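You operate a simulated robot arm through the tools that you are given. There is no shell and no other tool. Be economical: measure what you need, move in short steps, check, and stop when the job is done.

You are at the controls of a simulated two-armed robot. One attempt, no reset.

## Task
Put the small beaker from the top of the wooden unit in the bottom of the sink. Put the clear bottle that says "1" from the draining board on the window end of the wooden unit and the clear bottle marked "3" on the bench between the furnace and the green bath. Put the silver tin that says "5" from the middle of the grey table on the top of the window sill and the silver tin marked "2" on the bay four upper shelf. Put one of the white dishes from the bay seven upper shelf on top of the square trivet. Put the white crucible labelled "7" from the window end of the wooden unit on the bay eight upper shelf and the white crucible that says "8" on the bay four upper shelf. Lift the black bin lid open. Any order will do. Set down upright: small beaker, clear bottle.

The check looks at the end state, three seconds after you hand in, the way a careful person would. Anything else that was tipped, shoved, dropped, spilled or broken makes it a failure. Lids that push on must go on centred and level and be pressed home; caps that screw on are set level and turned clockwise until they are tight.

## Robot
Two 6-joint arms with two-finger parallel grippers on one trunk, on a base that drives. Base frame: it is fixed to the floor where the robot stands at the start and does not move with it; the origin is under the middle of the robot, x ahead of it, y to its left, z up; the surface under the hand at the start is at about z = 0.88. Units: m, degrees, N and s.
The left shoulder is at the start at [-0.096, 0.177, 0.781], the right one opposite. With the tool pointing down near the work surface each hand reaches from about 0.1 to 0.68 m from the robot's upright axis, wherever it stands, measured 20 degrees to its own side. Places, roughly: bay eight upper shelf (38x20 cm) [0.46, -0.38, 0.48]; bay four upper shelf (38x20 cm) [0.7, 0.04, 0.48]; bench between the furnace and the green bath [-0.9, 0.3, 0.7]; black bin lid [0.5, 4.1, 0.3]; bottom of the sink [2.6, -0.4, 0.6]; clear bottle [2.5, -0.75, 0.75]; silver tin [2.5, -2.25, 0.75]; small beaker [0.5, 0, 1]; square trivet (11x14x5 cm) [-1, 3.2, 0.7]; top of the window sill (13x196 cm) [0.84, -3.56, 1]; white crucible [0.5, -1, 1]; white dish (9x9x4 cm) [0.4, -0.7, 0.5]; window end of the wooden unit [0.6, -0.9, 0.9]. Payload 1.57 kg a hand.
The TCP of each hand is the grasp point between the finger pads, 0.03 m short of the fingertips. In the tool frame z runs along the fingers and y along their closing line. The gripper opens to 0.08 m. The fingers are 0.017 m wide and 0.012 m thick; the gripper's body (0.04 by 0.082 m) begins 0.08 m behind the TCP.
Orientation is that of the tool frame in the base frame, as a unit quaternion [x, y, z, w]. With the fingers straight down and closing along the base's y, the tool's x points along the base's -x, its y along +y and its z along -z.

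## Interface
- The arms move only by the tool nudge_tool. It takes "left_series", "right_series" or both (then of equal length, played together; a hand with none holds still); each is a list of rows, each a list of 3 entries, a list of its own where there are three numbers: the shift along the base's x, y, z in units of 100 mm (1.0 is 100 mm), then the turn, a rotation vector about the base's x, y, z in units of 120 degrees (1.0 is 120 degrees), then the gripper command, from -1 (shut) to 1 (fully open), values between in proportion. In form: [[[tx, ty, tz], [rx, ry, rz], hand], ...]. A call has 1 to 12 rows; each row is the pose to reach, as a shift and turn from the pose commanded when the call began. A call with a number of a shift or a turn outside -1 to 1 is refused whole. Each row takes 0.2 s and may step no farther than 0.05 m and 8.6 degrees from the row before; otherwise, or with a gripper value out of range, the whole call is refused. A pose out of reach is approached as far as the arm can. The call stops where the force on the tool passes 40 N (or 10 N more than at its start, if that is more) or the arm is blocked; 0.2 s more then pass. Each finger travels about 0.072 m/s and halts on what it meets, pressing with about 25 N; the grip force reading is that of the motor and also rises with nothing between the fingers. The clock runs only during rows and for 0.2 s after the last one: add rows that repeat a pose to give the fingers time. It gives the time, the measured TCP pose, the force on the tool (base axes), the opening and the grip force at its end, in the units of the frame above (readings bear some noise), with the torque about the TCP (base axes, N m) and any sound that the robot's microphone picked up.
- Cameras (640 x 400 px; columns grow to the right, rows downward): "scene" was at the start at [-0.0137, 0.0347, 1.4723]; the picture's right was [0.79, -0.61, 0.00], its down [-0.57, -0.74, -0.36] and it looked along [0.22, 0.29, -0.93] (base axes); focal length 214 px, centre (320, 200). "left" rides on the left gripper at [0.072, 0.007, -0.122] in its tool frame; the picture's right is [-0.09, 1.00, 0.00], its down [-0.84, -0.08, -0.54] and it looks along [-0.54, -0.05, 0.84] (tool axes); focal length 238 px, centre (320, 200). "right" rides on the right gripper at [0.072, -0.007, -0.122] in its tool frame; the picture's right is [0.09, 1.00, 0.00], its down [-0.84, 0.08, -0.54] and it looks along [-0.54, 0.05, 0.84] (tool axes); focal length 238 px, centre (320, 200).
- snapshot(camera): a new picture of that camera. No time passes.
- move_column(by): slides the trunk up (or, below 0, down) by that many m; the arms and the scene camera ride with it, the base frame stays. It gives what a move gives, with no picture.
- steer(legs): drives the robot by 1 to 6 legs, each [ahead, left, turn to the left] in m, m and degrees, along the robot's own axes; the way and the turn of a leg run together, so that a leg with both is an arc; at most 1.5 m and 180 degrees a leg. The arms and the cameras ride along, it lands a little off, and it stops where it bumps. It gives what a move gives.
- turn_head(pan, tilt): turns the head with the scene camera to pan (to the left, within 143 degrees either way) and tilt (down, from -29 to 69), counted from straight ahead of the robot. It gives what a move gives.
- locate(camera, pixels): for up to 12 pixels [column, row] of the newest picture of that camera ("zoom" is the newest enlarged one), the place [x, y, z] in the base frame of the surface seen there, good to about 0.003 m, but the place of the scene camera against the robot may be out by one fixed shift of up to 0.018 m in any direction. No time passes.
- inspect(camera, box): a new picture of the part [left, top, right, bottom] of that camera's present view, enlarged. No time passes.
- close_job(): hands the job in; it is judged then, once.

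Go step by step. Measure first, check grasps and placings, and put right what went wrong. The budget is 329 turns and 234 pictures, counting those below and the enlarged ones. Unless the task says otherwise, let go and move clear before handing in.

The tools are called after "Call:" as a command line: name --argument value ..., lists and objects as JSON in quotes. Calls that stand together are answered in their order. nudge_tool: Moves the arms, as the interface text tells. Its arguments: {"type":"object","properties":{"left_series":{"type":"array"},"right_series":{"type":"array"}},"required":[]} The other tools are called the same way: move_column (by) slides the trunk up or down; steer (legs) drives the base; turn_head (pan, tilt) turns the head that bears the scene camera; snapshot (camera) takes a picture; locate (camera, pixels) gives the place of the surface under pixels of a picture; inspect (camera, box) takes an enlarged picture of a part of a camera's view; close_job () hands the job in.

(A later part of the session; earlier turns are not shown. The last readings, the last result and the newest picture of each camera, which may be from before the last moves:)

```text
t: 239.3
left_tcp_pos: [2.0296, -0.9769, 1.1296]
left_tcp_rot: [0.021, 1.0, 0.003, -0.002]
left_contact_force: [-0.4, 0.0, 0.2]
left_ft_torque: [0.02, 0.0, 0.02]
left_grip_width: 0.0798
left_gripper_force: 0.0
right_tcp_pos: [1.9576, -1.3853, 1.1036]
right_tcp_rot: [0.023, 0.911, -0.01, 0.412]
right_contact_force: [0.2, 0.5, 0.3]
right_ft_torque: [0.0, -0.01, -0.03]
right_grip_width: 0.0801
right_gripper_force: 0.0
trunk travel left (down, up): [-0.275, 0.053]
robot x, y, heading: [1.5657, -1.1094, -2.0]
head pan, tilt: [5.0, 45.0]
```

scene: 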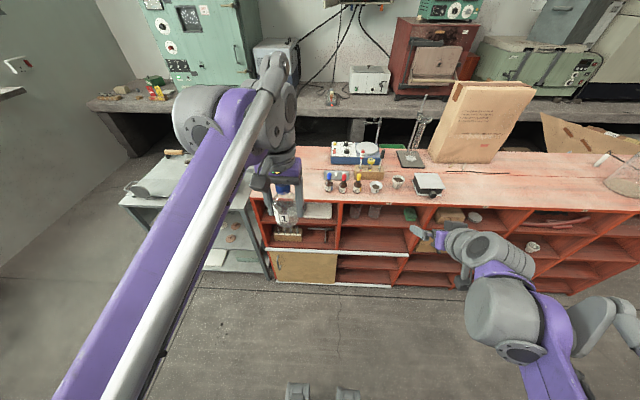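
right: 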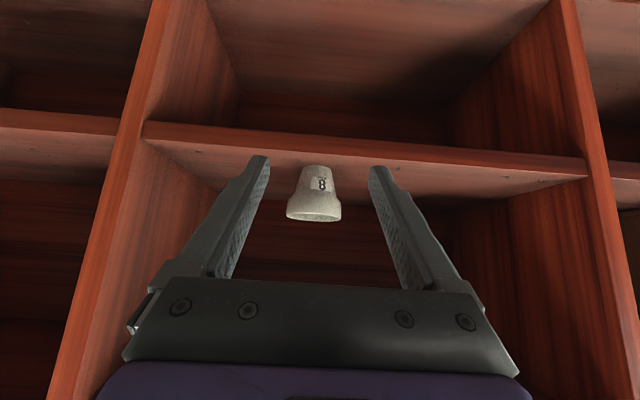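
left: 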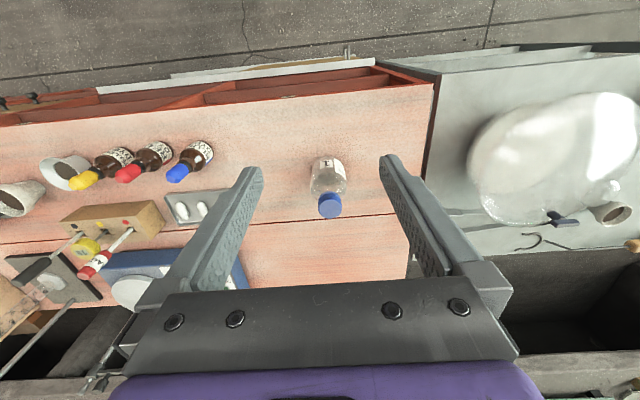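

Call:
nudge_tool --right_series '[[[0, 0, 0.1], [0, 0.0675, 0], 1], [[0, 0, 0.2], [0, 0.135, 0], 1], [[0, 0, 0.3], [0, 0.2025, 0], 1], [[0, 0, 0.3], [0, 0.27, 0], 1], [[0, 0, 0.3], [0, 0.3375, 0], 1], [[0, 0, 0.3], [0, 0.405, 0], 1]]'

Call:
steer --legs '[[0, 0.36, 2], [0.36, 0, 0]]'

Call:
snapshot --camera "right"

```text
t: 240.7
left_tcp_pos: [2.0292, -0.9756, 1.1302]
left_tcp_rot: [0.02, 1.0, 0.003, -0.003]
left_contact_force: [0.5, 0.4, 0.3]
left_ft_torque: [0.03, 0.03, -0.01]
left_grip_width: 0.08
left_gripper_force: 0.0
right_tcp_pos: [1.9567, -1.3852, 1.133]
right_tcp_rot: [0.017, 1.0, -0.018, -0.002]
right_contact_force: [0.6, -0.5, -1.0]
right_ft_torque: [-0.01, 0.02, 0.01]
right_grip_width: 0.0801
right_gripper_force: 0.1
trunk travel left (down, up): [-0.275, 0.053]
robot x, y, heading: [1.5638, -1.1097, -2.0]
head pan, tilt: [5.0, 45.0]
```

```text
t: 246.3
left_tcp_pos: [2.3914, -0.5971, 1.131]
left_tcp_rot: [-0.005, 1.0, 0.003, -0.003]
left_contact_force: [-0.2, 0.1, 0.0]
left_ft_torque: [0.03, 0.02, 0.0]
left_grip_width: 0.08
left_gripper_force: 0.1
right_tcp_pos: [2.339, -1.0097, 1.1327]
right_tcp_rot: [-0.007, 1.0, -0.018, 0.001]
right_contact_force: [-0.2, 0.0, -0.2]
right_ft_torque: [0.0, 0.03, 0.0]
right_grip_width: 0.08
right_gripper_force: 0.0
trunk travel left (down, up): [-0.275, 0.053]
robot x, y, heading: [1.9298, -0.7524, 0.6]
head pan, tilt: [5.0, 45.0]
```

```text
143 pictures are left
```

right: 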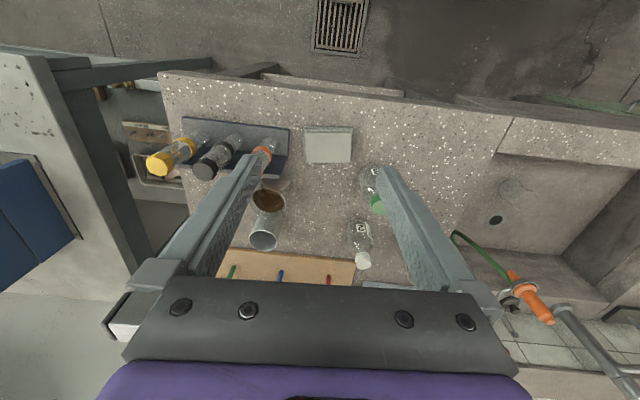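

Right hand has a 2° tilt about x; correct it while moving over bottle 3.

Call:
nudge_tool --right_series '[[[0.2, 0.35, 0], [0.009, 0, 0], 1], [[0.4, 0.7, 0], [0.0172, 0, 0], 1], [[0.7, 1, 0], [0.0172, 0, 0], 1]]'

Call:
snapshot --camera "right"

```text
t: 247.1
left_tcp_pos: [2.3934, -0.5979, 1.1297]
left_tcp_rot: [-0.005, 1.0, 0.002, -0.002]
left_contact_force: [0.5, 0.1, -0.5]
left_ft_torque: [0.0, 0.03, 0.02]
left_grip_width: 0.0802
left_gripper_force: 0.0
right_tcp_pos: [2.4143, -0.9096, 1.1325]
right_tcp_rot: [-0.008, 1.0, 0.001, 0.001]
right_contact_force: [0.8, 0.1, -0.1]
right_ft_torque: [0.0, 0.07, 0.04]
right_grip_width: 0.0801
right_gripper_force: 0.1
trunk travel left (down, up): [-0.275, 0.053]
robot x, y, heading: [1.9284, -0.7559, 0.3]
head pan, tilt: [5.0, 45.0]
```

```text
142 pictures are left
```

right: 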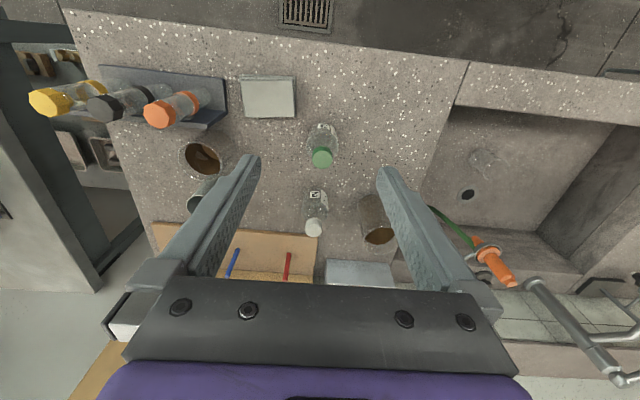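

Call:
locate --camera "right" --pixels '[[321, 158], [323, 132], [316, 228], [295, 100]]'

Call:
nudge_tool --right_series '[[[0.4, 0.1, -0.2], [0, 0, 0], 1], [[0.69, 0.14, -0.5], [0, 0, 0], 1], [[0.69, 0.14, -0.9], [0, 0, 0], 1], [[0.69, 0.14, -1], [0, 0, 0], 1]]'

Call:
snapshot --camera "right"

```text
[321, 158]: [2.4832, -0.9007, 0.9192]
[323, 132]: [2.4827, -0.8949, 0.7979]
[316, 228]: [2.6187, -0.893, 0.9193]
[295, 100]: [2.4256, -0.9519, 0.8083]
```

```text
t: 248.1
left_tcp_pos: [2.3912, -0.5976, 1.1318]
left_tcp_rot: [-0.004, 1.0, 0.004, -0.002]
left_contact_force: [0.3, -0.2, 0.1]
left_ft_torque: [-0.01, -0.01, 0.0]
left_grip_width: 0.0802
left_gripper_force: 0.0
right_tcp_pos: [2.4804, -0.8924, 1.035]
right_tcp_rot: [-0.008, 1.0, 0.0, 0.0]
right_contact_force: [0.3, -0.8, -0.4]
right_ft_torque: [-0.01, 0.0, -0.01]
right_grip_width: 0.0801
right_gripper_force: 0.0
trunk travel left (down, up): [-0.275, 0.053]
robot x, y, heading: [1.9341, -0.7508, 0.9]
head pan, tilt: [5.0, 45.0]
```

```text
141 pictures are left
```

right: 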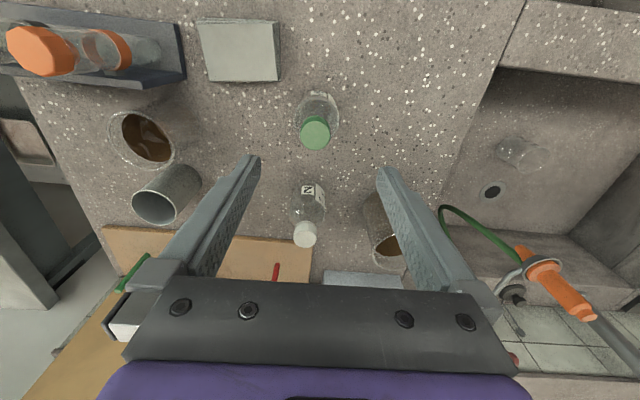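

Call:
nudge_tool --right_series '[[[0.02, -0.05, -0.35], [0, 0, 0], 1], [[0.02, -0.05, -0.7], [0, 0, 0], 1], [[0.02, -0.05, -1], [0, 0, 0], 1]]'

Call:
snapshot --camera "right"

```text
t: 248.9
left_tcp_pos: [2.3913, -0.598, 1.1306]
left_tcp_rot: [-0.004, 1.0, 0.003, -0.002]
left_contact_force: [0.9, 1.2, 0.1]
left_ft_torque: [0.0, 0.03, -0.02]
left_grip_width: 0.0799
left_gripper_force: 0.2
right_tcp_pos: [2.4779, -0.8994, 0.9334]
right_tcp_rot: [-0.008, 1.0, 0.0, 0.001]
right_contact_force: [-0.2, -0.4, 0.0]
right_ft_torque: [-0.02, 0.02, -0.01]
right_grip_width: 0.0797
right_gripper_force: 0.1
trunk travel left (down, up): [-0.275, 0.053]
robot x, y, heading: [1.9306, -0.7517, 0.7]
head pan, tilt: [5.0, 45.0]
```

```text
140 pictures are left
```

right: 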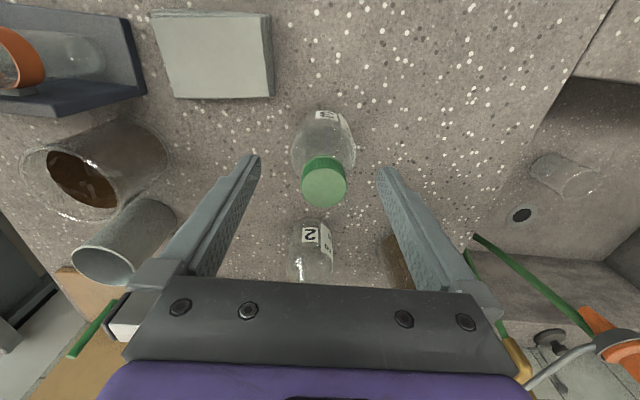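

Call:
nudge_tool --right_series '[[[0.04, 0.01, -0.35], [0, 0, 0], 1], [[0.04, 0.01, -0.7], [0, 0, 0], 1], [[0.04, 0.01, -0.78], [0, 0, 0], 1], [[0.04, 0.01, -0.78], [0, 0, 0], 0.5], [[0.04, 0.01, -0.78], [0, 0, 0], 0.1], [[0.04, 0.01, -0.78], [0, 0, 0], -1], [[0.04, 0.01, -0.78], [0, 0, 0], -1], [[0.04, 0.01, -0.78], [0, 0, 0], -1]]'

Call:
nudge_tool --right_series '[[[0, 0, 0.1], [0, 0, 0], -1], [[0, 0, 0.4], [0, 0, 0], -1], [[0, 0, 0.8], [0, 0, 0], -1], [[0, 0, 1], [0, 0, 0], -1]]'

Call:
snapshot --camera "right"

```text
t: 250.7
left_tcp_pos: [2.3916, -0.5979, 1.1296]
left_tcp_rot: [-0.004, 1.0, 0.003, -0.003]
left_contact_force: [-0.4, 0.4, 0.2]
left_ft_torque: [0.01, -0.02, -0.03]
left_grip_width: 0.0799
left_gripper_force: 0.1
right_tcp_pos: [2.4824, -0.8992, 0.8552]
right_tcp_rot: [-0.009, 1.0, -0.001, 0.001]
right_contact_force: [-0.8, -0.6, -0.6]
right_ft_torque: [-0.01, 0.02, -0.03]
right_grip_width: 0.0542
right_gripper_force: 24.7
trunk travel left (down, up): [-0.275, 0.053]
robot x, y, heading: [1.9288, -0.753, 0.5]
head pan, tilt: [5.0, 45.0]
```

```text
t: 251.7
left_tcp_pos: [2.391, -0.5976, 1.1307]
left_tcp_rot: [-0.004, 1.0, 0.002, -0.003]
left_contact_force: [0.2, 0.6, -0.6]
left_ft_torque: [0.02, -0.01, -0.03]
left_grip_width: 0.0798
left_gripper_force: 0.2
right_tcp_pos: [2.4842, -0.8995, 0.9584]
right_tcp_rot: [-0.009, 1.0, -0.001, 0.001]
right_contact_force: [0.5, 0.4, -2.4]
right_ft_torque: [-0.02, 0.02, 0.04]
right_grip_width: 0.0542
right_gripper_force: 24.9
trunk travel left (down, up): [-0.275, 0.053]
robot x, y, heading: [1.9325, -0.7519, 0.6]
head pan, tilt: [5.0, 45.0]
```

```text
139 pictures are left
```

right: 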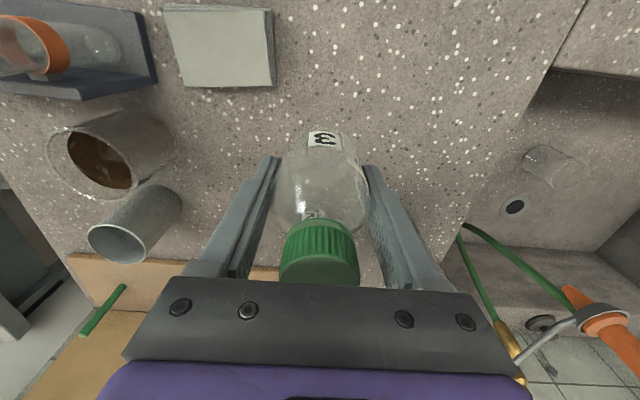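

Bottle 3 held. Raise, retract and drive to the grey table.

Call:
nudge_tool --right_series '[[[0, 0, 0.45], [0, 0, 0], -1], [[0, 0, 0.9], [0, 0, 0], -1], [[-0.3, 0, 1], [0, 0, 0], -1], [[-0.7, 0, 1], [0, 0, 0], -1], [[-1, 0, 1], [0, 0, 0], -1]]' --left_series '[[[-0.2, 0, 0], [0, 0, 0], 1], [[-0.4, 0, 0], [0, 0, 0], 1], [[-0.6, 0, 0], [0, 0, 0], 1], [[-0.8, 0, 0], [0, 0, 0], 1], [[-1, 0, 0], [0, 0, 0], 1]]'

Call:
nudge_tool --right_series '[[[-0.4, -0.1, 0.2], [0, 0, 0], -1], [[-0.8, -0.2, 0.4], [0, 0, 0], -1], [[-1, -0.3, 0.8], [0, 0, 0], -1]]'

Call:
steer --legs '[[-0.4, 0, 0], [0, -1.4, 0], [0, -0.25, 0]]'

Call:
turn_head --pan 0 --tilt 45

Call:
snapshot --camera "scene"

```text
t: 252.9
left_tcp_pos: [2.2891, -0.5973, 1.1309]
left_tcp_rot: [-0.004, 1.0, 0.003, -0.002]
left_contact_force: [-0.5, 0.6, -0.2]
left_ft_torque: [0.03, -0.03, -0.02]
left_grip_width: 0.08
left_gripper_force: 0.1
right_tcp_pos: [2.3825, -0.8981, 1.0569]
right_tcp_rot: [-0.008, 1.0, 0.001, 0.002]
right_contact_force: [-0.7, 0.8, -2.1]
right_ft_torque: [-0.02, -0.01, 0.02]
right_grip_width: 0.0545
right_gripper_force: 25.3
trunk travel left (down, up): [-0.275, 0.053]
robot x, y, heading: [1.9324, -0.7534, 0.4]
head pan, tilt: [5.0, 45.0]
```

```text
t: 253.7
left_tcp_pos: [2.2903, -0.5973, 1.1322]
left_tcp_rot: [-0.004, 1.0, 0.003, -0.003]
left_contact_force: [0.3, 0.3, -0.4]
left_ft_torque: [0.0, -0.02, 0.01]
left_grip_width: 0.0799
left_gripper_force: 0.1
right_tcp_pos: [2.2827, -0.9287, 1.1342]
right_tcp_rot: [-0.008, 1.0, 0.0, 0.001]
right_contact_force: [-0.4, -0.4, -1.3]
right_ft_torque: [-0.01, 0.02, -0.01]
right_grip_width: 0.0543
right_gripper_force: 25.0
trunk travel left (down, up): [-0.275, 0.053]
robot x, y, heading: [1.9275, -0.7526, 0.7]
head pan, tilt: [5.0, 45.0]
```

```text
t: 270.8
left_tcp_pos: [1.873, -2.2748, 1.132]
left_tcp_rot: [0.01, 1.0, 0.003, -0.002]
left_contact_force: [0.0, -0.2, 0.4]
left_ft_torque: [-0.01, -0.02, 0.01]
left_grip_width: 0.0803
left_gripper_force: 0.1
right_tcp_pos: [1.8564, -2.6051, 1.1332]
right_tcp_rot: [0.007, 1.0, 0.001, 0.001]
right_contact_force: [0.6, 1.0, -1.3]
right_ft_torque: [0.01, 0.01, 0.02]
right_grip_width: 0.0541
right_gripper_force: 24.7
trunk travel left (down, up): [-0.275, 0.053]
robot x, y, heading: [1.5108, -2.4194, -1.0]
head pan, tilt: [5.0, 45.0]
```

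```text
t: 271.4
left_tcp_pos: [1.8742, -2.2739, 1.1318]
left_tcp_rot: [0.01, 1.0, 0.003, -0.003]
left_contact_force: [-1.2, -0.2, 0.2]
left_ft_torque: [-0.01, 0.03, -0.01]
left_grip_width: 0.0799
left_gripper_force: 0.1
right_tcp_pos: [1.8567, -2.604, 1.1344]
right_tcp_rot: [0.007, 1.0, 0.0, 0.001]
right_contact_force: [-0.3, -0.3, -1.4]
right_ft_torque: [0.02, -0.01, -0.02]
right_grip_width: 0.0544
right_gripper_force: 25.0
trunk travel left (down, up): [-0.275, 0.053]
robot x, y, heading: [1.5099, -2.4184, -1.2]
head pan, tilt: [0.0, 45.0]
```

```text
138 pictures are left
```

scene: 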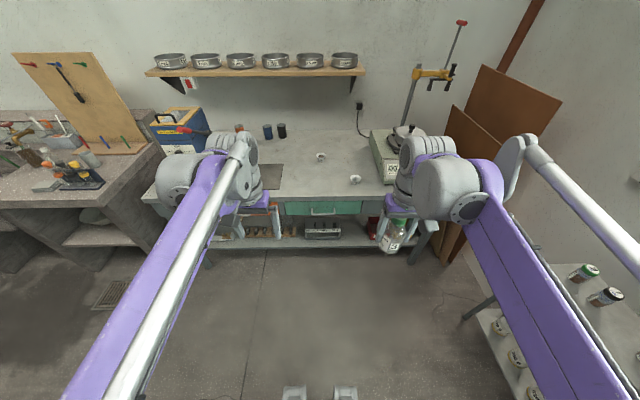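

Call:
inspect --camera "scene" --box '[250, 130, 410, 230]'

Call:
snapshot --camera "left"

Call:
locate --camera "scene" --pixels '[[321, 157], [355, 179], [320, 190], [310, 203], [300, 175], [340, 240]]'

```text
4.00 times, centred on (330, 180) of scene
```

zoom: 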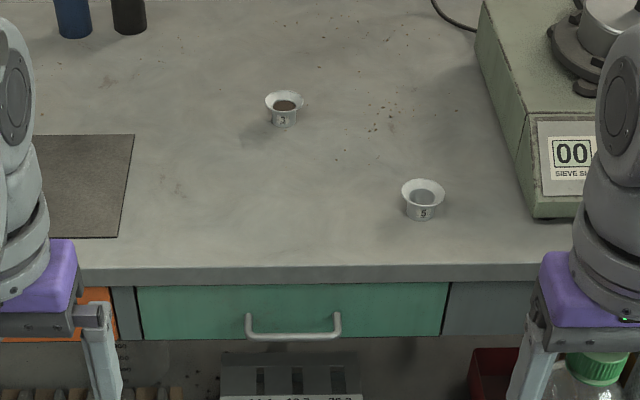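

```text
136 pictures are left
```

left: 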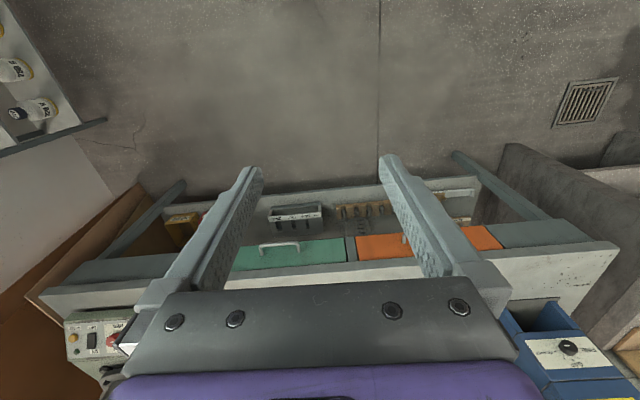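

```text
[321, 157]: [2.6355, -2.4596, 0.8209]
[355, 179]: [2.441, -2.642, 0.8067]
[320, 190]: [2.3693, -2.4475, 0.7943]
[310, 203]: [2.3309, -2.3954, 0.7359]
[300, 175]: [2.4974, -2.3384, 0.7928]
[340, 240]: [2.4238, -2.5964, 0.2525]
```

Tin "5" is at about [2.44,-2.64], "3" nearby is not wanted. Drive so the left hand faces tin 5.

Call:
steer --legs '[[0, -0.36, 1.1], [0.34, 0, 0]]'

Call:
snapshot --camera "left"

```text
t: 276.9
left_tcp_pos: [2.198, -2.6279, 1.1314]
left_tcp_rot: [0.0, 1.0, 0.003, -0.003]
left_contact_force: [0.7, 0.2, 0.0]
left_ft_torque: [-0.02, 0.01, -0.01]
left_grip_width: 0.0799
left_gripper_force: 0.0
right_tcp_pos: [2.1877, -2.9604, 1.1336]
right_tcp_rot: [-0.004, 1.0, 0.0, 0.001]
right_contact_force: [-0.4, 0.1, -1.3]
right_ft_torque: [-0.01, 0.01, 0.0]
right_grip_width: 0.0546
right_gripper_force: 24.6
trunk travel left (down, up): [-0.275, 0.053]
robot x, y, heading: [1.8369, -2.7817, 0.2]
head pan, tilt: [0.0, 45.0]
```

```text
135 pictures are left
```

left: 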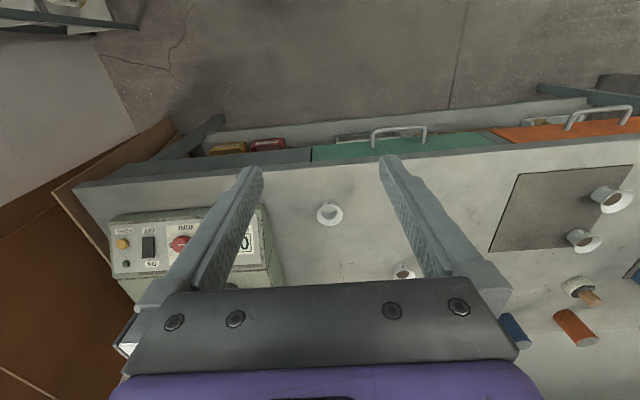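

Call:
inspect --camera "left" --box '[290, 185, 370, 240]'

Call:
locate --camera "left" --pixels '[[318, 212], [329, 200], [341, 213], [330, 226], [330, 214], [300, 240], [600, 200], [585, 238], [270, 245]]'

Call:
inspect --camera "left" --box '[540, 170, 640, 260]'

```text
7.27 times, centred on (330, 212) of left
```

zoom: 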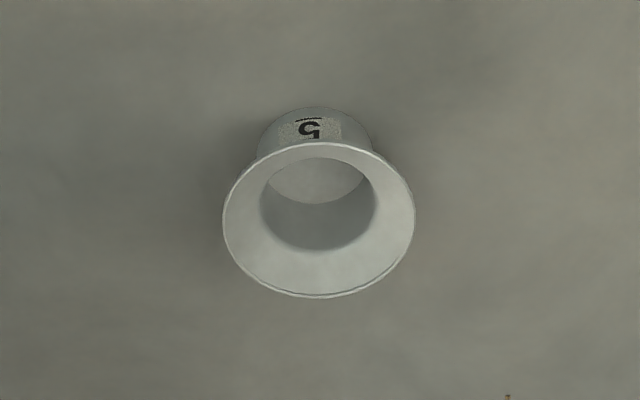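

```text
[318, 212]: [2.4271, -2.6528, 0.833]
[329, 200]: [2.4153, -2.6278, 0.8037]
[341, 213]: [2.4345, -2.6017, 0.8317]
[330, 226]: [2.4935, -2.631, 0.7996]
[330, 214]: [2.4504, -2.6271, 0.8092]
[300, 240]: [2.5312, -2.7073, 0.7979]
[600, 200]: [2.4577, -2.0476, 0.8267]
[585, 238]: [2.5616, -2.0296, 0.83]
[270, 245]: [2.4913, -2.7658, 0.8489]
```

```text
4.44 times, centred on (590, 215) of left
```

zoom: 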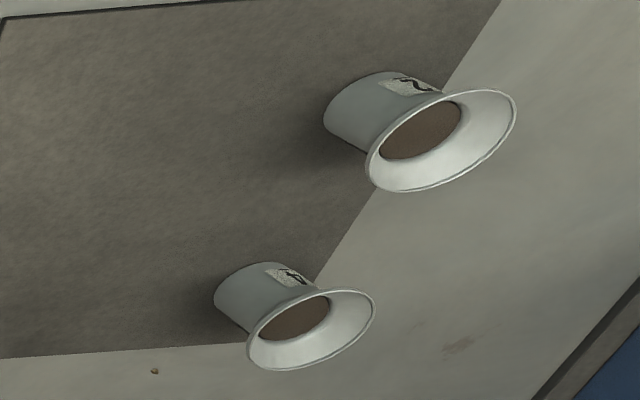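

Tin 5 is empty, rim ~0.055 wide at [2.435,-2.629], z 0.834. Approach above it.

Call:
nudge_tool --left_series '[[[0.4, 0, -0.1], [0, 0, 0], 1], [[0.8, 0, -0.2], [0, 0, 0], 1], [[1, 0, -0.5], [0, 0, 0], 1]]'

Call:
nudge_tool --left_series '[[[0.4, 0, -0.1], [0, 0, 0], 1], [[0.8, 0, -0.3], [0, 0, 0], 1], [[1, 0, -0.7], [0, 0, 0], 1], [[1, 0, -1], [0, 0, 0], 1]]'

Call:
snapshot --camera "left"

```text
t: 277.7
left_tcp_pos: [2.3001, -2.6282, 1.0792]
left_tcp_rot: [0.001, 1.0, 0.003, -0.002]
left_contact_force: [-0.3, -0.8, 0.2]
left_ft_torque: [-0.01, 0.05, -0.01]
left_grip_width: 0.0797
left_gripper_force: 0.0
right_tcp_pos: [2.1889, -2.9581, 1.1332]
right_tcp_rot: [-0.004, 1.0, 0.0, 0.001]
right_contact_force: [-0.2, 0.4, -0.8]
right_ft_torque: [-0.02, 0.04, -0.02]
right_grip_width: 0.0545
right_gripper_force: 24.7
trunk travel left (down, up): [-0.275, 0.053]
robot x, y, heading: [1.8394, -2.7853, -0.1]
head pan, tilt: [0.0, 45.0]
```

```text
t: 278.7
left_tcp_pos: [2.4002, -2.6253, 0.982]
left_tcp_rot: [0.0, 1.0, 0.003, -0.002]
left_contact_force: [0.2, -1.0, 0.0]
left_ft_torque: [-0.02, -0.02, 0.04]
left_grip_width: 0.08
left_gripper_force: 0.1
right_tcp_pos: [2.1872, -2.9588, 1.1339]
right_tcp_rot: [-0.004, 1.0, 0.0, 0.001]
right_contact_force: [-0.2, -1.2, -1.1]
right_ft_torque: [-0.05, 0.01, 0.0]
right_grip_width: 0.0541
right_gripper_force: 24.4
trunk travel left (down, up): [-0.275, 0.053]
robot x, y, heading: [1.8374, -2.7814, -0.1]
head pan, tilt: [0.0, 45.0]
```

```text
132 pictures are left
```

left: 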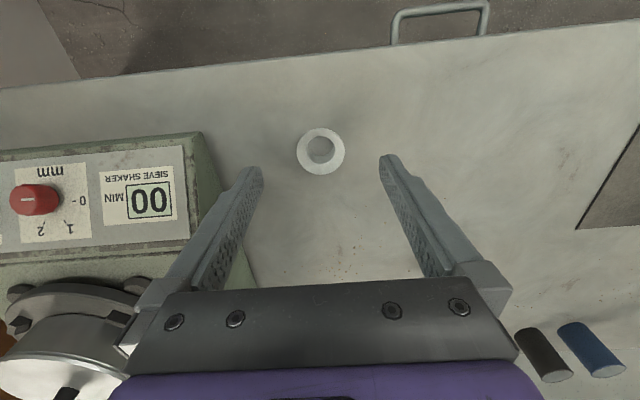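

Call:
nudge_tool --left_series '[[[0.33, -0.01, -0.3], [0, 0, 0], 1], [[0.33, -0.01, -0.65], [0, 0, 0], 1], [[0.33, -0.01, -1], [0, 0, 0], 1]]'

Call:
snapshot --camera "left"

```text
t: 279.5
left_tcp_pos: [2.4336, -2.6247, 0.8808]
left_tcp_rot: [0.001, 1.0, 0.003, -0.002]
left_contact_force: [0.9, 0.5, -0.5]
left_ft_torque: [-0.01, 0.0, -0.01]
left_grip_width: 0.0802
left_gripper_force: 0.0
right_tcp_pos: [2.1883, -2.9596, 1.1343]
right_tcp_rot: [-0.004, 1.0, 0.0, 0.0]
right_contact_force: [0.2, -0.1, -1.1]
right_ft_torque: [-0.01, 0.01, -0.02]
right_grip_width: 0.0544
right_gripper_force: 25.1
trunk travel left (down, up): [-0.275, 0.053]
robot x, y, heading: [1.8356, -2.7822, 0.0]
head pan, tilt: [0.0, 45.0]
```

```text
131 pictures are left
```

left: 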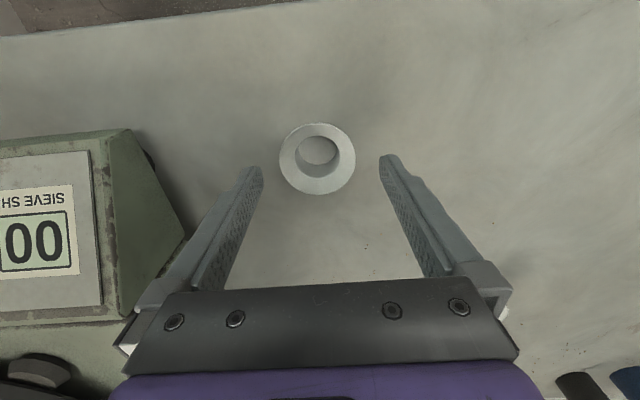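

Aligned. Lower to rim level and grip.

Call:
nudge_tool --left_series '[[[0, -0.02, -0.25], [0, 0, 0], 1], [[0, -0.02, -0.46], [0, 0, 0], 1], [[0, -0.02, -0.46], [0, 0, 0], 0.6], [[0, -0.02, -0.46], [0, 0, 0], 0.3], [[0, -0.02, -0.46], [0, 0, 0], -1], [[0, -0.02, -0.46], [0, 0, 0], -1], [[0, -0.02, -0.46], [0, 0, 0], -1]]'

Call:
nudge_tool --left_series '[[[0, 0, 0.1], [0, 0, 0], -1], [[0, 0, 0.2], [0, 0, 0], -1], [[0, 0, 0.5], [0, 0, 0], -1]]'

Call:
snapshot --camera "left"

```text
t: 281.1
left_tcp_pos: [2.4305, -2.6306, 0.8384]
left_tcp_rot: [0.0, 1.0, 0.002, -0.003]
left_contact_force: [0.0, 0.4, -0.2]
left_ft_torque: [-0.02, 0.0, -0.03]
left_grip_width: 0.0565
left_gripper_force: 25.4
right_tcp_pos: [2.187, -2.9594, 1.1333]
right_tcp_rot: [-0.004, 1.0, -0.001, 0.001]
right_contact_force: [0.1, -0.6, -0.8]
right_ft_torque: [-0.01, -0.01, -0.03]
right_grip_width: 0.0543
right_gripper_force: 24.8
trunk travel left (down, up): [-0.275, 0.053]
robot x, y, heading: [1.8361, -2.7833, 0.1]
head pan, tilt: [0.0, 45.0]
```

```text
t: 281.9
left_tcp_pos: [2.4303, -2.6302, 0.888]
left_tcp_rot: [0.0, 1.0, 0.004, -0.002]
left_contact_force: [0.5, 0.9, 0.5]
left_ft_torque: [0.03, -0.02, 0.02]
left_grip_width: 0.0564
left_gripper_force: 25.2
right_tcp_pos: [2.1862, -2.9598, 1.1335]
right_tcp_rot: [-0.004, 1.0, 0.0, 0.0]
right_contact_force: [0.1, 0.7, -2.3]
right_ft_torque: [0.0, -0.01, 0.02]
right_grip_width: 0.0543
right_gripper_force: 25.0
trunk travel left (down, up): [-0.275, 0.053]
robot x, y, heading: [1.8354, -2.7806, -0.0]
head pan, tilt: [0.0, 45.0]
```

```text
130 pictures are left
```

left: 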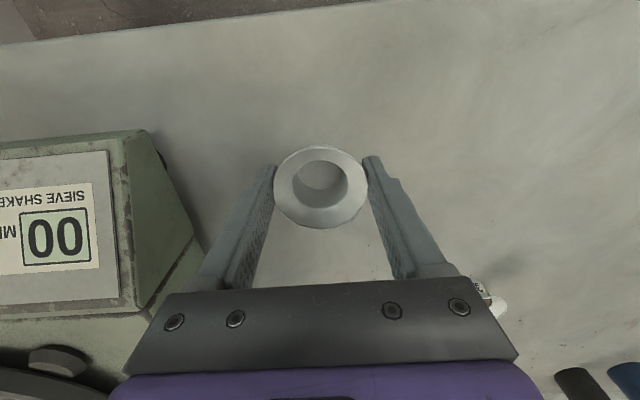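

Tin 5 held. Retract, back off, turn to face the window and slide west to the clear part of the sill.

Call:
nudge_tool --left_series '[[[0, 0, 0.45], [0, 0, 0], -1], [[0, 0, 0.9], [0, 0, 0], -1], [[-0.3, 0, 1], [0, 0, 0], -1], [[-0.7, 0, 1], [0, 0, 0], -1], [[-1, 0, 1], [0, 0, 0], -1]]'

Call:
nudge_tool --left_series '[[[-0.4, 0, 0.2], [0, 0, 0], -1], [[-0.8, 0, 0.4], [0, 0, 0], -1], [[-1, 0, 0.8], [0, 0, 0], -1]]'

Call:
steer --legs '[[-0.35, 0.1, 0], [0, 0, -90], [0, -1.2, 0]]'

Call:
turn_head --pan 10 --tilt 40

Call:
snapshot --camera "scene"

```text
t: 283.1
left_tcp_pos: [2.3303, -2.6323, 0.9877]
left_tcp_rot: [0.001, 1.0, 0.002, -0.003]
left_contact_force: [0.5, 0.7, -0.3]
left_ft_torque: [0.02, 0.0, 0.02]
left_grip_width: 0.0561
left_gripper_force: 25.1
right_tcp_pos: [2.1863, -2.9594, 1.1338]
right_tcp_rot: [-0.004, 1.0, 0.0, 0.002]
right_contact_force: [-0.1, 0.2, -1.7]
right_ft_torque: [0.0, -0.03, 0.01]
right_grip_width: 0.0541
right_gripper_force: 24.8
trunk travel left (down, up): [-0.275, 0.053]
robot x, y, heading: [1.838, -2.7783, -0.1]
head pan, tilt: [0.0, 45.0]
```

```text
t: 283.9
left_tcp_pos: [2.2309, -2.6318, 1.0696]
left_tcp_rot: [0.0, 1.0, 0.003, -0.004]
left_contact_force: [0.1, -0.1, 0.5]
left_ft_torque: [0.0, -0.04, 0.0]
left_grip_width: 0.0563
left_gripper_force: 24.6
right_tcp_pos: [2.1866, -2.9593, 1.1336]
right_tcp_rot: [-0.004, 1.0, -0.001, 0.001]
right_contact_force: [0.3, -0.3, -1.1]
right_ft_torque: [-0.03, -0.01, -0.02]
right_grip_width: 0.0543
right_gripper_force: 24.9
trunk travel left (down, up): [-0.275, 0.053]
robot x, y, heading: [1.8392, -2.7814, 0.2]
head pan, tilt: [0.0, 45.0]
```

```text
t: 300.3
left_tcp_pos: [0.4662, -3.0893, 1.0682]
left_tcp_rot: [0.7, 0.714, 0.003, 0.001]
left_contact_force: [0.7, 0.4, -0.9]
left_ft_torque: [0.0, -0.01, 0.0]
left_grip_width: 0.0564
left_gripper_force: 24.7
right_tcp_pos: [0.1382, -3.0544, 1.1339]
right_tcp_rot: [0.696, 0.718, 0.0, 0.001]
right_contact_force: [0.1, 0.0, -2.0]
right_ft_torque: [-0.02, -0.01, -0.02]
right_grip_width: 0.0539
right_gripper_force: 25.0
trunk travel left (down, up): [-0.275, 0.053]
robot x, y, heading: [0.31, -2.6984, -88.6]
head pan, tilt: [0.0, 45.0]
```

```text
t: 301.0
left_tcp_pos: [0.4679, -3.0878, 1.0688]
left_tcp_rot: [0.699, 0.715, 0.004, 0.0]
left_contact_force: [-0.5, 0.6, -0.1]
left_ft_torque: [-0.02, 0.02, -0.01]
left_grip_width: 0.056
left_gripper_force: 25.5
right_tcp_pos: [0.139, -3.0534, 1.1327]
right_tcp_rot: [0.696, 0.718, -0.001, 0.001]
right_contact_force: [-0.8, -0.1, -1.3]
right_ft_torque: [0.01, -0.01, 0.04]
right_grip_width: 0.0541
right_gripper_force: 25.3
trunk travel left (down, up): [-0.275, 0.053]
robot x, y, heading: [0.3111, -2.7005, -88.7]
head pan, tilt: [10.0, 40.0]
```

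```text
129 pictures are left
```

scene: 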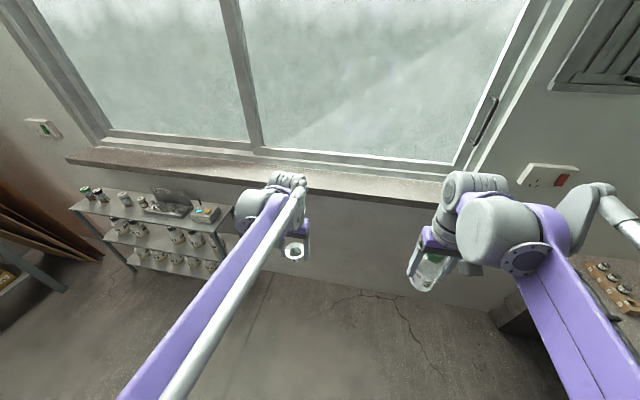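

Call:
locate --camera "scene" --pixels '[[330, 180], [330, 190], [370, 185], [370, 193], [330, 172], [370, 175], [310, 165], [400, 190], [400, 198]]'

Call:
inspect --camera "scene" --box '[240, 140, 450, 270]'

```text
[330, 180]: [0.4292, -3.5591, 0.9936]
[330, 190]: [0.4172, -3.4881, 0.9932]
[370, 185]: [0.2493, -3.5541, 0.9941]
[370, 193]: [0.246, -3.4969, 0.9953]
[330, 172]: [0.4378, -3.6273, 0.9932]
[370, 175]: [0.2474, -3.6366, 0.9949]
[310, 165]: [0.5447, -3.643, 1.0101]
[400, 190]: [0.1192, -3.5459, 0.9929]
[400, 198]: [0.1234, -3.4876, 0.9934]
```

```text
3.05 times, centred on (345, 205) of scene
```

zoom: 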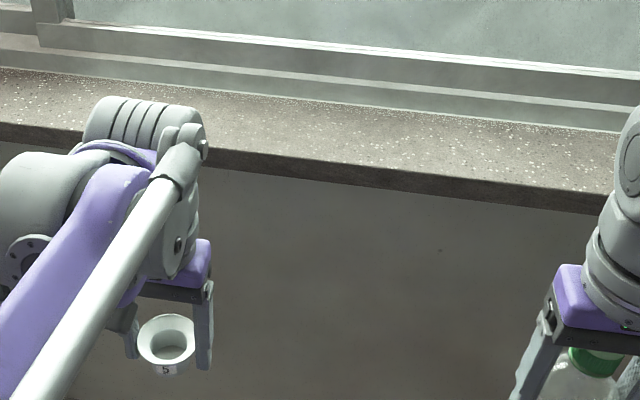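

Sill surface at z≈0.994, y −3.49…−3.63, clear at x≈0.4. Raise, drive closer, check with the left camera.

Call:
nudge_tool --left_series '[[[0, 0, 0.4], [0, 0, 0], -1], [[0, 0, 0.8], [0, 0, 0], -1]]'

Call:
steer --legs '[[0.26, 0, -1.3]]'

Call:
snapshot --camera "left"

Call:
locate --camera "left" --pixels '[[240, 150], [400, 150], [240, 200], [420, 200], [320, 130], [230, 240], [320, 260]]'

```text
t: 301.6
left_tcp_pos: [0.4668, -3.0906, 1.1491]
left_tcp_rot: [0.7, 0.715, 0.004, 0.001]
left_contact_force: [-0.4, 0.4, -1.1]
left_ft_torque: [-0.02, -0.02, -0.01]
left_grip_width: 0.0563
left_gripper_force: 24.3
right_tcp_pos: [0.1383, -3.0542, 1.1331]
right_tcp_rot: [0.697, 0.717, -0.001, 0.001]
right_contact_force: [-0.3, -0.1, -1.5]
right_ft_torque: [0.03, -0.02, -0.02]
right_grip_width: 0.0541
right_gripper_force: 24.8
trunk travel left (down, up): [-0.275, 0.053]
robot x, y, heading: [0.3053, -2.7007, -88.7]
head pan, tilt: [10.0, 40.0]
```

```text
t: 303.4
left_tcp_pos: [0.4593, -3.3428, 1.1484]
left_tcp_rot: [0.708, 0.706, 0.003, 0.0]
left_contact_force: [0.3, -0.1, -0.7]
left_ft_torque: [0.03, -0.01, 0.02]
left_grip_width: 0.0565
left_gripper_force: 25.1
right_tcp_pos: [0.1332, -3.2976, 1.1334]
right_tcp_rot: [0.706, 0.709, -0.001, 0.0]
right_contact_force: [0.2, 0.4, -1.3]
right_ft_torque: [0.01, 0.0, 0.0]
right_grip_width: 0.0543
right_gripper_force: 24.9
trunk travel left (down, up): [-0.275, 0.053]
robot x, y, heading: [0.3144, -2.945, -90.2]
head pan, tilt: [10.0, 40.0]
```

```text
127 pictures are left
```

left: 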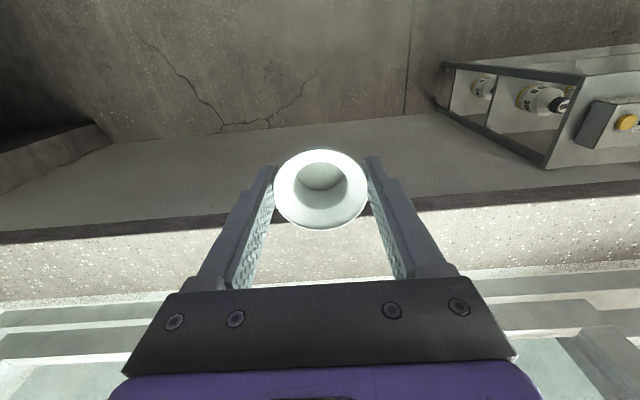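

```text
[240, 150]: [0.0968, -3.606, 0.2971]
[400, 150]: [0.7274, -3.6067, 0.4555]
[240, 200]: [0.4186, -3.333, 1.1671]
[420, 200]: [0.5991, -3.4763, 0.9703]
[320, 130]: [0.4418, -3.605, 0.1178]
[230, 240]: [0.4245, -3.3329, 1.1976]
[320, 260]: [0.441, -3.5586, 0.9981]
```

Call:
nudge_tool --left_series '[[[0, -0.4, 0], [0, 0, 0], -1], [[0, -0.8, 0], [0, 0, 0], -1], [[0, -1, 0], [0, 0, 0], -1]]'

Call:
nudge_tool --left_series '[[[0, -0.4, 0], [0, 0, 0], -1], [[0, -0.8, -0.1], [0, 0, 0], -1], [[0, -1, -0.4], [0, 0, 0], -1], [[0, -1, -0.8], [0, 0, 0], -1], [[0, -1, -0.95], [0, 0, 0], -1]]'

Call:
snapshot --camera "left"

```text
t: 304.2
left_tcp_pos: [0.4615, -3.4398, 1.1497]
left_tcp_rot: [0.709, 0.706, 0.005, 0.001]
left_contact_force: [0.1, 0.8, 0.5]
left_ft_torque: [0.04, 0.04, 0.01]
left_grip_width: 0.0561
left_gripper_force: 25.0
right_tcp_pos: [0.1331, -3.2983, 1.1337]
right_tcp_rot: [0.705, 0.709, -0.001, 0.001]
right_contact_force: [0.3, -0.2, -1.4]
right_ft_torque: [0.01, 0.0, 0.03]
right_grip_width: 0.0543
right_gripper_force: 25.4
trunk travel left (down, up): [-0.275, 0.053]
robot x, y, heading: [0.3104, -2.9446, -89.9]
head pan, tilt: [10.0, 40.0]
```

```text
t: 305.4
left_tcp_pos: [0.4594, -3.5424, 1.0568]
left_tcp_rot: [0.709, 0.706, 0.003, 0.0]
left_contact_force: [0.4, -0.7, -0.8]
left_ft_torque: [-0.01, 0.02, 0.0]
left_grip_width: 0.0563
left_gripper_force: 24.5
right_tcp_pos: [0.1323, -3.2985, 1.133]
right_tcp_rot: [0.705, 0.709, -0.001, 0.001]
right_contact_force: [0.0, -0.2, -1.5]
right_ft_torque: [0.02, 0.01, 0.02]
right_grip_width: 0.0544
right_gripper_force: 25.3
trunk travel left (down, up): [-0.275, 0.053]
robot x, y, heading: [0.3113, -2.9464, -90.1]
head pan, tilt: [10.0, 40.0]
```

```text
126 pictures are left
```

left: 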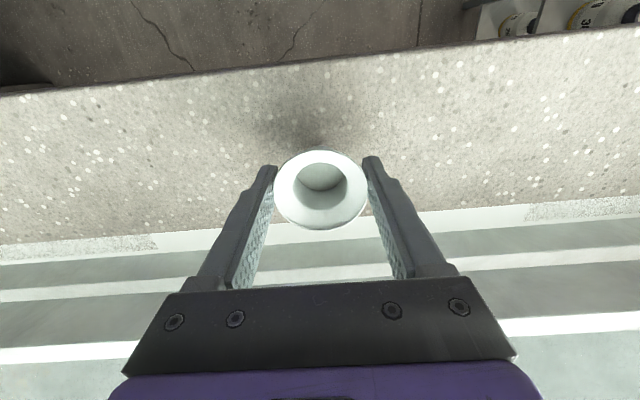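

Call:
nudge_tool --left_series '[[[0, 0.05, -0.06], [0, 0, 0], -1], [[0, 0.05, -0.12], [0, 0, 0], -1], [[0, 0.05, -0.14], [0, 0, 0], -1]]'

```text
t: 306.2
left_tcp_pos: [0.4593, -3.5385, 1.0427]
left_tcp_rot: [0.708, 0.706, 0.005, 0.0]
left_contact_force: [0.2, -0.1, 0.2]
left_ft_torque: [-0.01, -0.01, 0.01]
left_grip_width: 0.0565
left_gripper_force: 24.8
right_tcp_pos: [0.1321, -3.2981, 1.1341]
right_tcp_rot: [0.706, 0.709, 0.0, 0.001]
right_contact_force: [-0.2, -0.1, -1.2]
right_ft_torque: [0.02, 0.0, -0.01]
right_grip_width: 0.0546
right_gripper_force: 25.3
trunk travel left (down, up): [-0.275, 0.053]
robot x, y, heading: [0.3112, -2.9481, -90.1]
head pan, tilt: [10.0, 40.0]
```

Call:
nudge_tool --left_series '[[[0, 0, -0.015], [0, 0, 0], -1], [[0, 0, -0.03], [0, 0, 0], -1]]'

```text
t: 306.9
left_tcp_pos: [0.4598, -3.5378, 1.0374]
left_tcp_rot: [0.708, 0.706, 0.004, -0.001]
left_contact_force: [-0.1, -0.5, 0.1]
left_ft_torque: [-0.03, -0.01, -0.02]
left_grip_width: 0.0564
left_gripper_force: 25.1
right_tcp_pos: [0.1328, -3.2969, 1.1339]
right_tcp_rot: [0.705, 0.709, -0.001, 0.0]
right_contact_force: [0.1, 0.0, -1.9]
right_ft_torque: [0.01, 0.0, -0.02]
right_grip_width: 0.0544
right_gripper_force: 25.4
trunk travel left (down, up): [-0.275, 0.053]
robot x, y, heading: [0.3097, -2.9459, -90.0]
head pan, tilt: [10.0, 40.0]
```

Call:
nudge_tool --left_series '[[[0, 0, -0.015], [0, 0, 0], -1], [[0, 0, -0.025], [0, 0, 0], -1]]'

Call:
snapshot --camera "left"

```text
t: 307.4
left_tcp_pos: [0.4604, -3.5375, 1.0368]
left_tcp_rot: [0.709, 0.705, 0.003, 0.0]
left_contact_force: [-0.2, -5.6, 21.0]
left_ft_torque: [-0.26, -0.02, -0.04]
left_grip_width: 0.0562
left_gripper_force: 25.3
right_tcp_pos: [0.1322, -3.2972, 1.1333]
right_tcp_rot: [0.705, 0.709, -0.001, 0.001]
right_contact_force: [0.6, -0.1, -1.3]
right_ft_torque: [0.01, -0.03, 0.01]
right_grip_width: 0.0542
right_gripper_force: 24.6
trunk travel left (down, up): [-0.275, 0.053]
robot x, y, heading: [0.3097, -2.9471, -90.0]
head pan, tilt: [10.0, 40.0]
```

```text
125 pictures are left
```

left: 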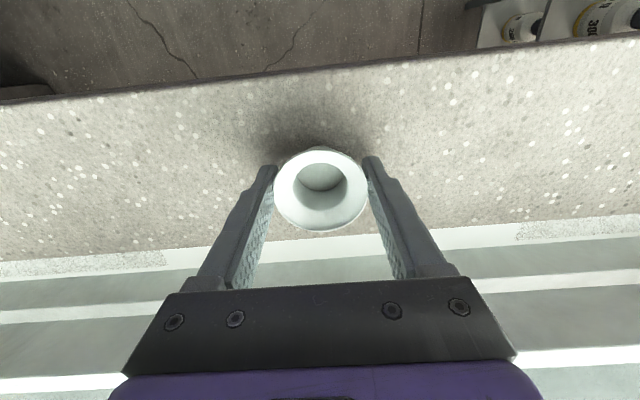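

Contact. Release and rise.

Call:
nudge_tool --left_series '[[[0, 0, 0.015], [0, 0, 0], 0.2], [[0, 0, 0.015], [0, 0, 0], 0.6], [[0, 0, 0.015], [0, 0, 0], 1], [[0, 0, 0.015], [0, 0, 0], 1], [[0, 0, 0.3], [0, 0, 0], 1], [[0, 0, 0.7], [0, 0, 0], 1], [[0, 0.3, 1], [0, 0, 0], 1], [[0, 0.7, 1], [0, 0, 0], 1], [[0, 1, 1], [0, 0, 0], 1]]'

Call:
snapshot --camera "left"

```text
t: 309.4
left_tcp_pos: [0.4621, -3.4379, 1.1373]
left_tcp_rot: [0.708, 0.706, 0.004, 0.0]
left_contact_force: [-1.0, -0.1, 0.0]
left_ft_torque: [-0.01, 0.01, 0.01]
left_grip_width: 0.0801
left_gripper_force: 0.1
right_tcp_pos: [0.1321, -3.2973, 1.1329]
right_tcp_rot: [0.705, 0.709, -0.001, 0.0]
right_contact_force: [-0.1, 0.3, -1.6]
right_ft_torque: [-0.02, -0.02, -0.01]
right_grip_width: 0.0545
right_gripper_force: 24.9
trunk travel left (down, up): [-0.275, 0.053]
robot x, y, heading: [0.3131, -2.9496, -90.0]
head pan, tilt: [10.0, 40.0]
```

```text
124 pictures are left
```

left: 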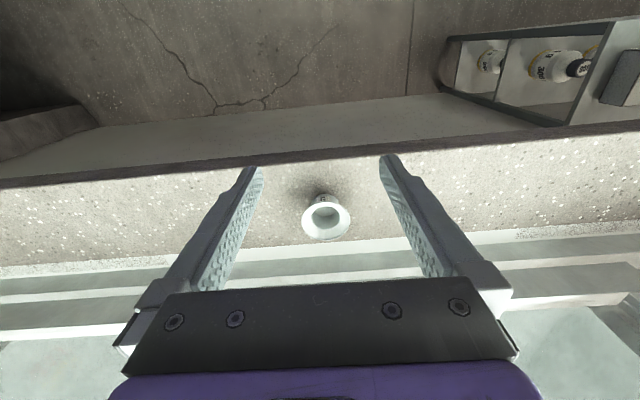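

Tin 5 stands on the sill. Now bring bottle 3 to the west bench: back off, slide west, turn to face the bench.

Call:
nudge_tool --left_series '[[[0, 0.4, 0], [0, 0, 0], 1], [[0, 0.8, 0], [0, 0, 0], 1], [[0, 1, 0], [0, 0, 0], 1]]'

Call:
steer --legs '[[-0.25, 0, 0], [0, -0.42, 0], [0, 0, -88]]'

Call:
turn_head --pan -50 --tilt 35

Call:
snapshot --camera "scene"

```text
t: 310.2
left_tcp_pos: [0.4577, -3.3379, 1.1363]
left_tcp_rot: [0.708, 0.706, 0.004, 0.0]
left_contact_force: [-0.3, -0.4, -0.6]
left_ft_torque: [0.0, 0.02, 0.0]
left_grip_width: 0.0801
left_gripper_force: 0.1
right_tcp_pos: [0.1327, -3.2975, 1.1339]
right_tcp_rot: [0.706, 0.709, -0.001, 0.001]
right_contact_force: [-0.5, 0.2, -1.7]
right_ft_torque: [-0.02, -0.01, -0.04]
right_grip_width: 0.0542
right_gripper_force: 24.9
trunk travel left (down, up): [-0.275, 0.053]
robot x, y, heading: [0.3077, -2.9454, -90.0]
head pan, tilt: [10.0, 40.0]
```

```text
t: 319.6
left_tcp_pos: [-0.4942, -2.8524, 1.1355]
left_tcp_rot: [1.0, -0.002, 0.003, 0.002]
left_contact_force: [-0.4, 0.3, 0.0]
left_ft_torque: [-0.04, 0.01, 0.01]
left_grip_width: 0.0798
left_gripper_force: 0.0
right_tcp_pos: [-0.4529, -2.5282, 1.1349]
right_tcp_rot: [1.0, 0.002, -0.002, 0.0]
right_contact_force: [-0.3, 0.3, -1.8]
right_ft_torque: [-0.01, 0.0, 0.01]
right_grip_width: 0.0543
right_gripper_force: 24.9
trunk travel left (down, up): [-0.275, 0.053]
robot x, y, heading: [-0.1038, -2.7077, 179.9]
head pan, tilt: [10.0, 40.0]
```

```text
t: 320.9
left_tcp_pos: [-0.4936, -2.8535, 1.1363]
left_tcp_rot: [1.0, -0.002, 0.002, 0.002]
left_contact_force: [-0.5, 0.1, 1.2]
left_ft_torque: [-0.01, -0.02, -0.03]
left_grip_width: 0.0801
left_gripper_force: 0.1
right_tcp_pos: [-0.4526, -2.5275, 1.1342]
right_tcp_rot: [1.0, 0.001, -0.001, 0.0]
right_contact_force: [0.1, -0.2, -1.1]
right_ft_torque: [-0.01, 0.02, 0.02]
right_grip_width: 0.0543
right_gripper_force: 24.0
trunk travel left (down, up): [-0.275, 0.053]
robot x, y, heading: [-0.1015, -2.7059, 179.7]
head pan, tilt: [-50.0, 35.0]
```

```text
123 pictures are left
```

scene: 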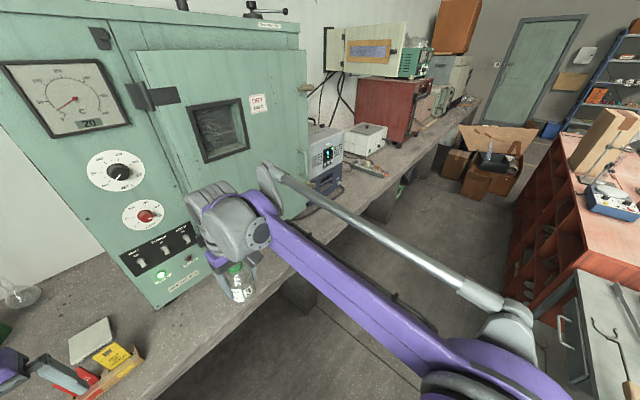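

Call:
locate --camera "scene" --pixels '[[300, 240], [200, 355], [330, 225], [370, 185], [300, 180], [325, 165], [405, 130], [345, 55], [470, 170], [500, 150], [530, 140], [440, 170]]'

```text
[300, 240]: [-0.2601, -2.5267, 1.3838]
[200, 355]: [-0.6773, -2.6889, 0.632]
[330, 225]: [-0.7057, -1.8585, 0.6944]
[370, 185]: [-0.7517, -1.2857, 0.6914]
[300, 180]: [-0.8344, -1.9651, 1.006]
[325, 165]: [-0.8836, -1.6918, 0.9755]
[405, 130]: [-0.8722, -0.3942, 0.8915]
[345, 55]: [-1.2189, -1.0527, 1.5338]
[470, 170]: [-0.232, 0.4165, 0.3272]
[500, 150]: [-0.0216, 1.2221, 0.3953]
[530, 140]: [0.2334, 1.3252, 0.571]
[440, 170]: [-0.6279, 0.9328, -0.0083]
```

Bench edge x≈-0.68; a floor box starts around y≈0.42, so I'll stop at y≈-0.05.

Call:
steer --legs '[[0, -1.4, 0], [0, -1.2, 0]]'

Call:
turn_head --pan -20 --tilt 45

Call:
snapshot --camera "scene"

Call:
snapshot --camera "right"

```text
t: 343.5
left_tcp_pos: [-0.4834, -0.2868, 1.1355]
left_tcp_rot: [1.0, -0.004, 0.003, 0.003]
left_contact_force: [-0.5, -0.4, -0.1]
left_ft_torque: [0.02, 0.01, -0.02]
left_grip_width: 0.0801
left_gripper_force: 0.0
right_tcp_pos: [-0.4423, 0.0384, 1.1341]
right_tcp_rot: [1.0, 0.0, -0.001, -0.001]
right_contact_force: [0.1, 0.4, -1.3]
right_ft_torque: [0.01, 0.02, 0.0]
right_grip_width: 0.0543
right_gripper_force: 25.2
trunk travel left (down, up): [-0.275, 0.053]
robot x, y, heading: [-0.0897, -0.1396, 179.6]
head pan, tilt: [-50.0, 35.0]
```

```text
t: 344.4
left_tcp_pos: [-0.4824, -0.2863, 1.1382]
left_tcp_rot: [1.0, -0.003, 0.003, 0.003]
left_contact_force: [0.4, 1.2, -0.1]
left_ft_torque: [-0.01, 0.0, 0.01]
left_grip_width: 0.0802
left_gripper_force: 0.0
right_tcp_pos: [-0.4421, 0.0376, 1.1338]
right_tcp_rot: [1.0, 0.0, -0.001, -0.001]
right_contact_force: [0.2, -0.5, -1.1]
right_ft_torque: [-0.01, -0.01, -0.02]
right_grip_width: 0.0543
right_gripper_force: 24.7
trunk travel left (down, up): [-0.275, 0.053]
robot x, y, heading: [-0.0941, -0.1423, 179.5]
head pan, tilt: [-20.0, 45.0]
```

```text
122 pictures are left
```

scene: 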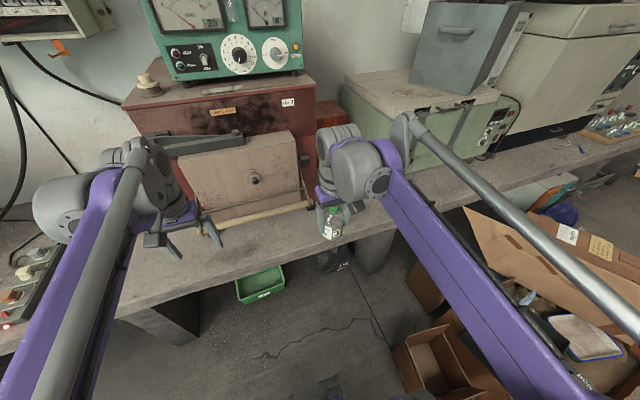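

```text
121 pictures are left
```

right: 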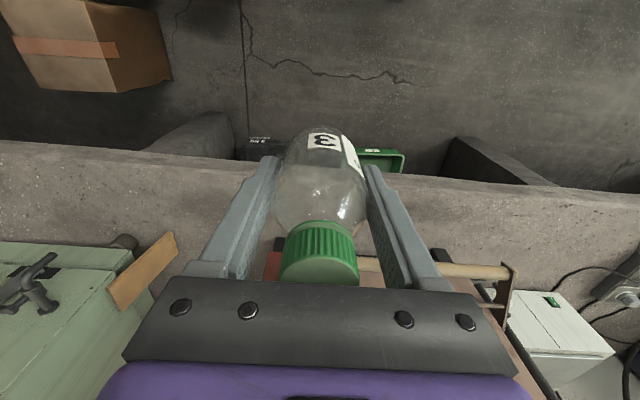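

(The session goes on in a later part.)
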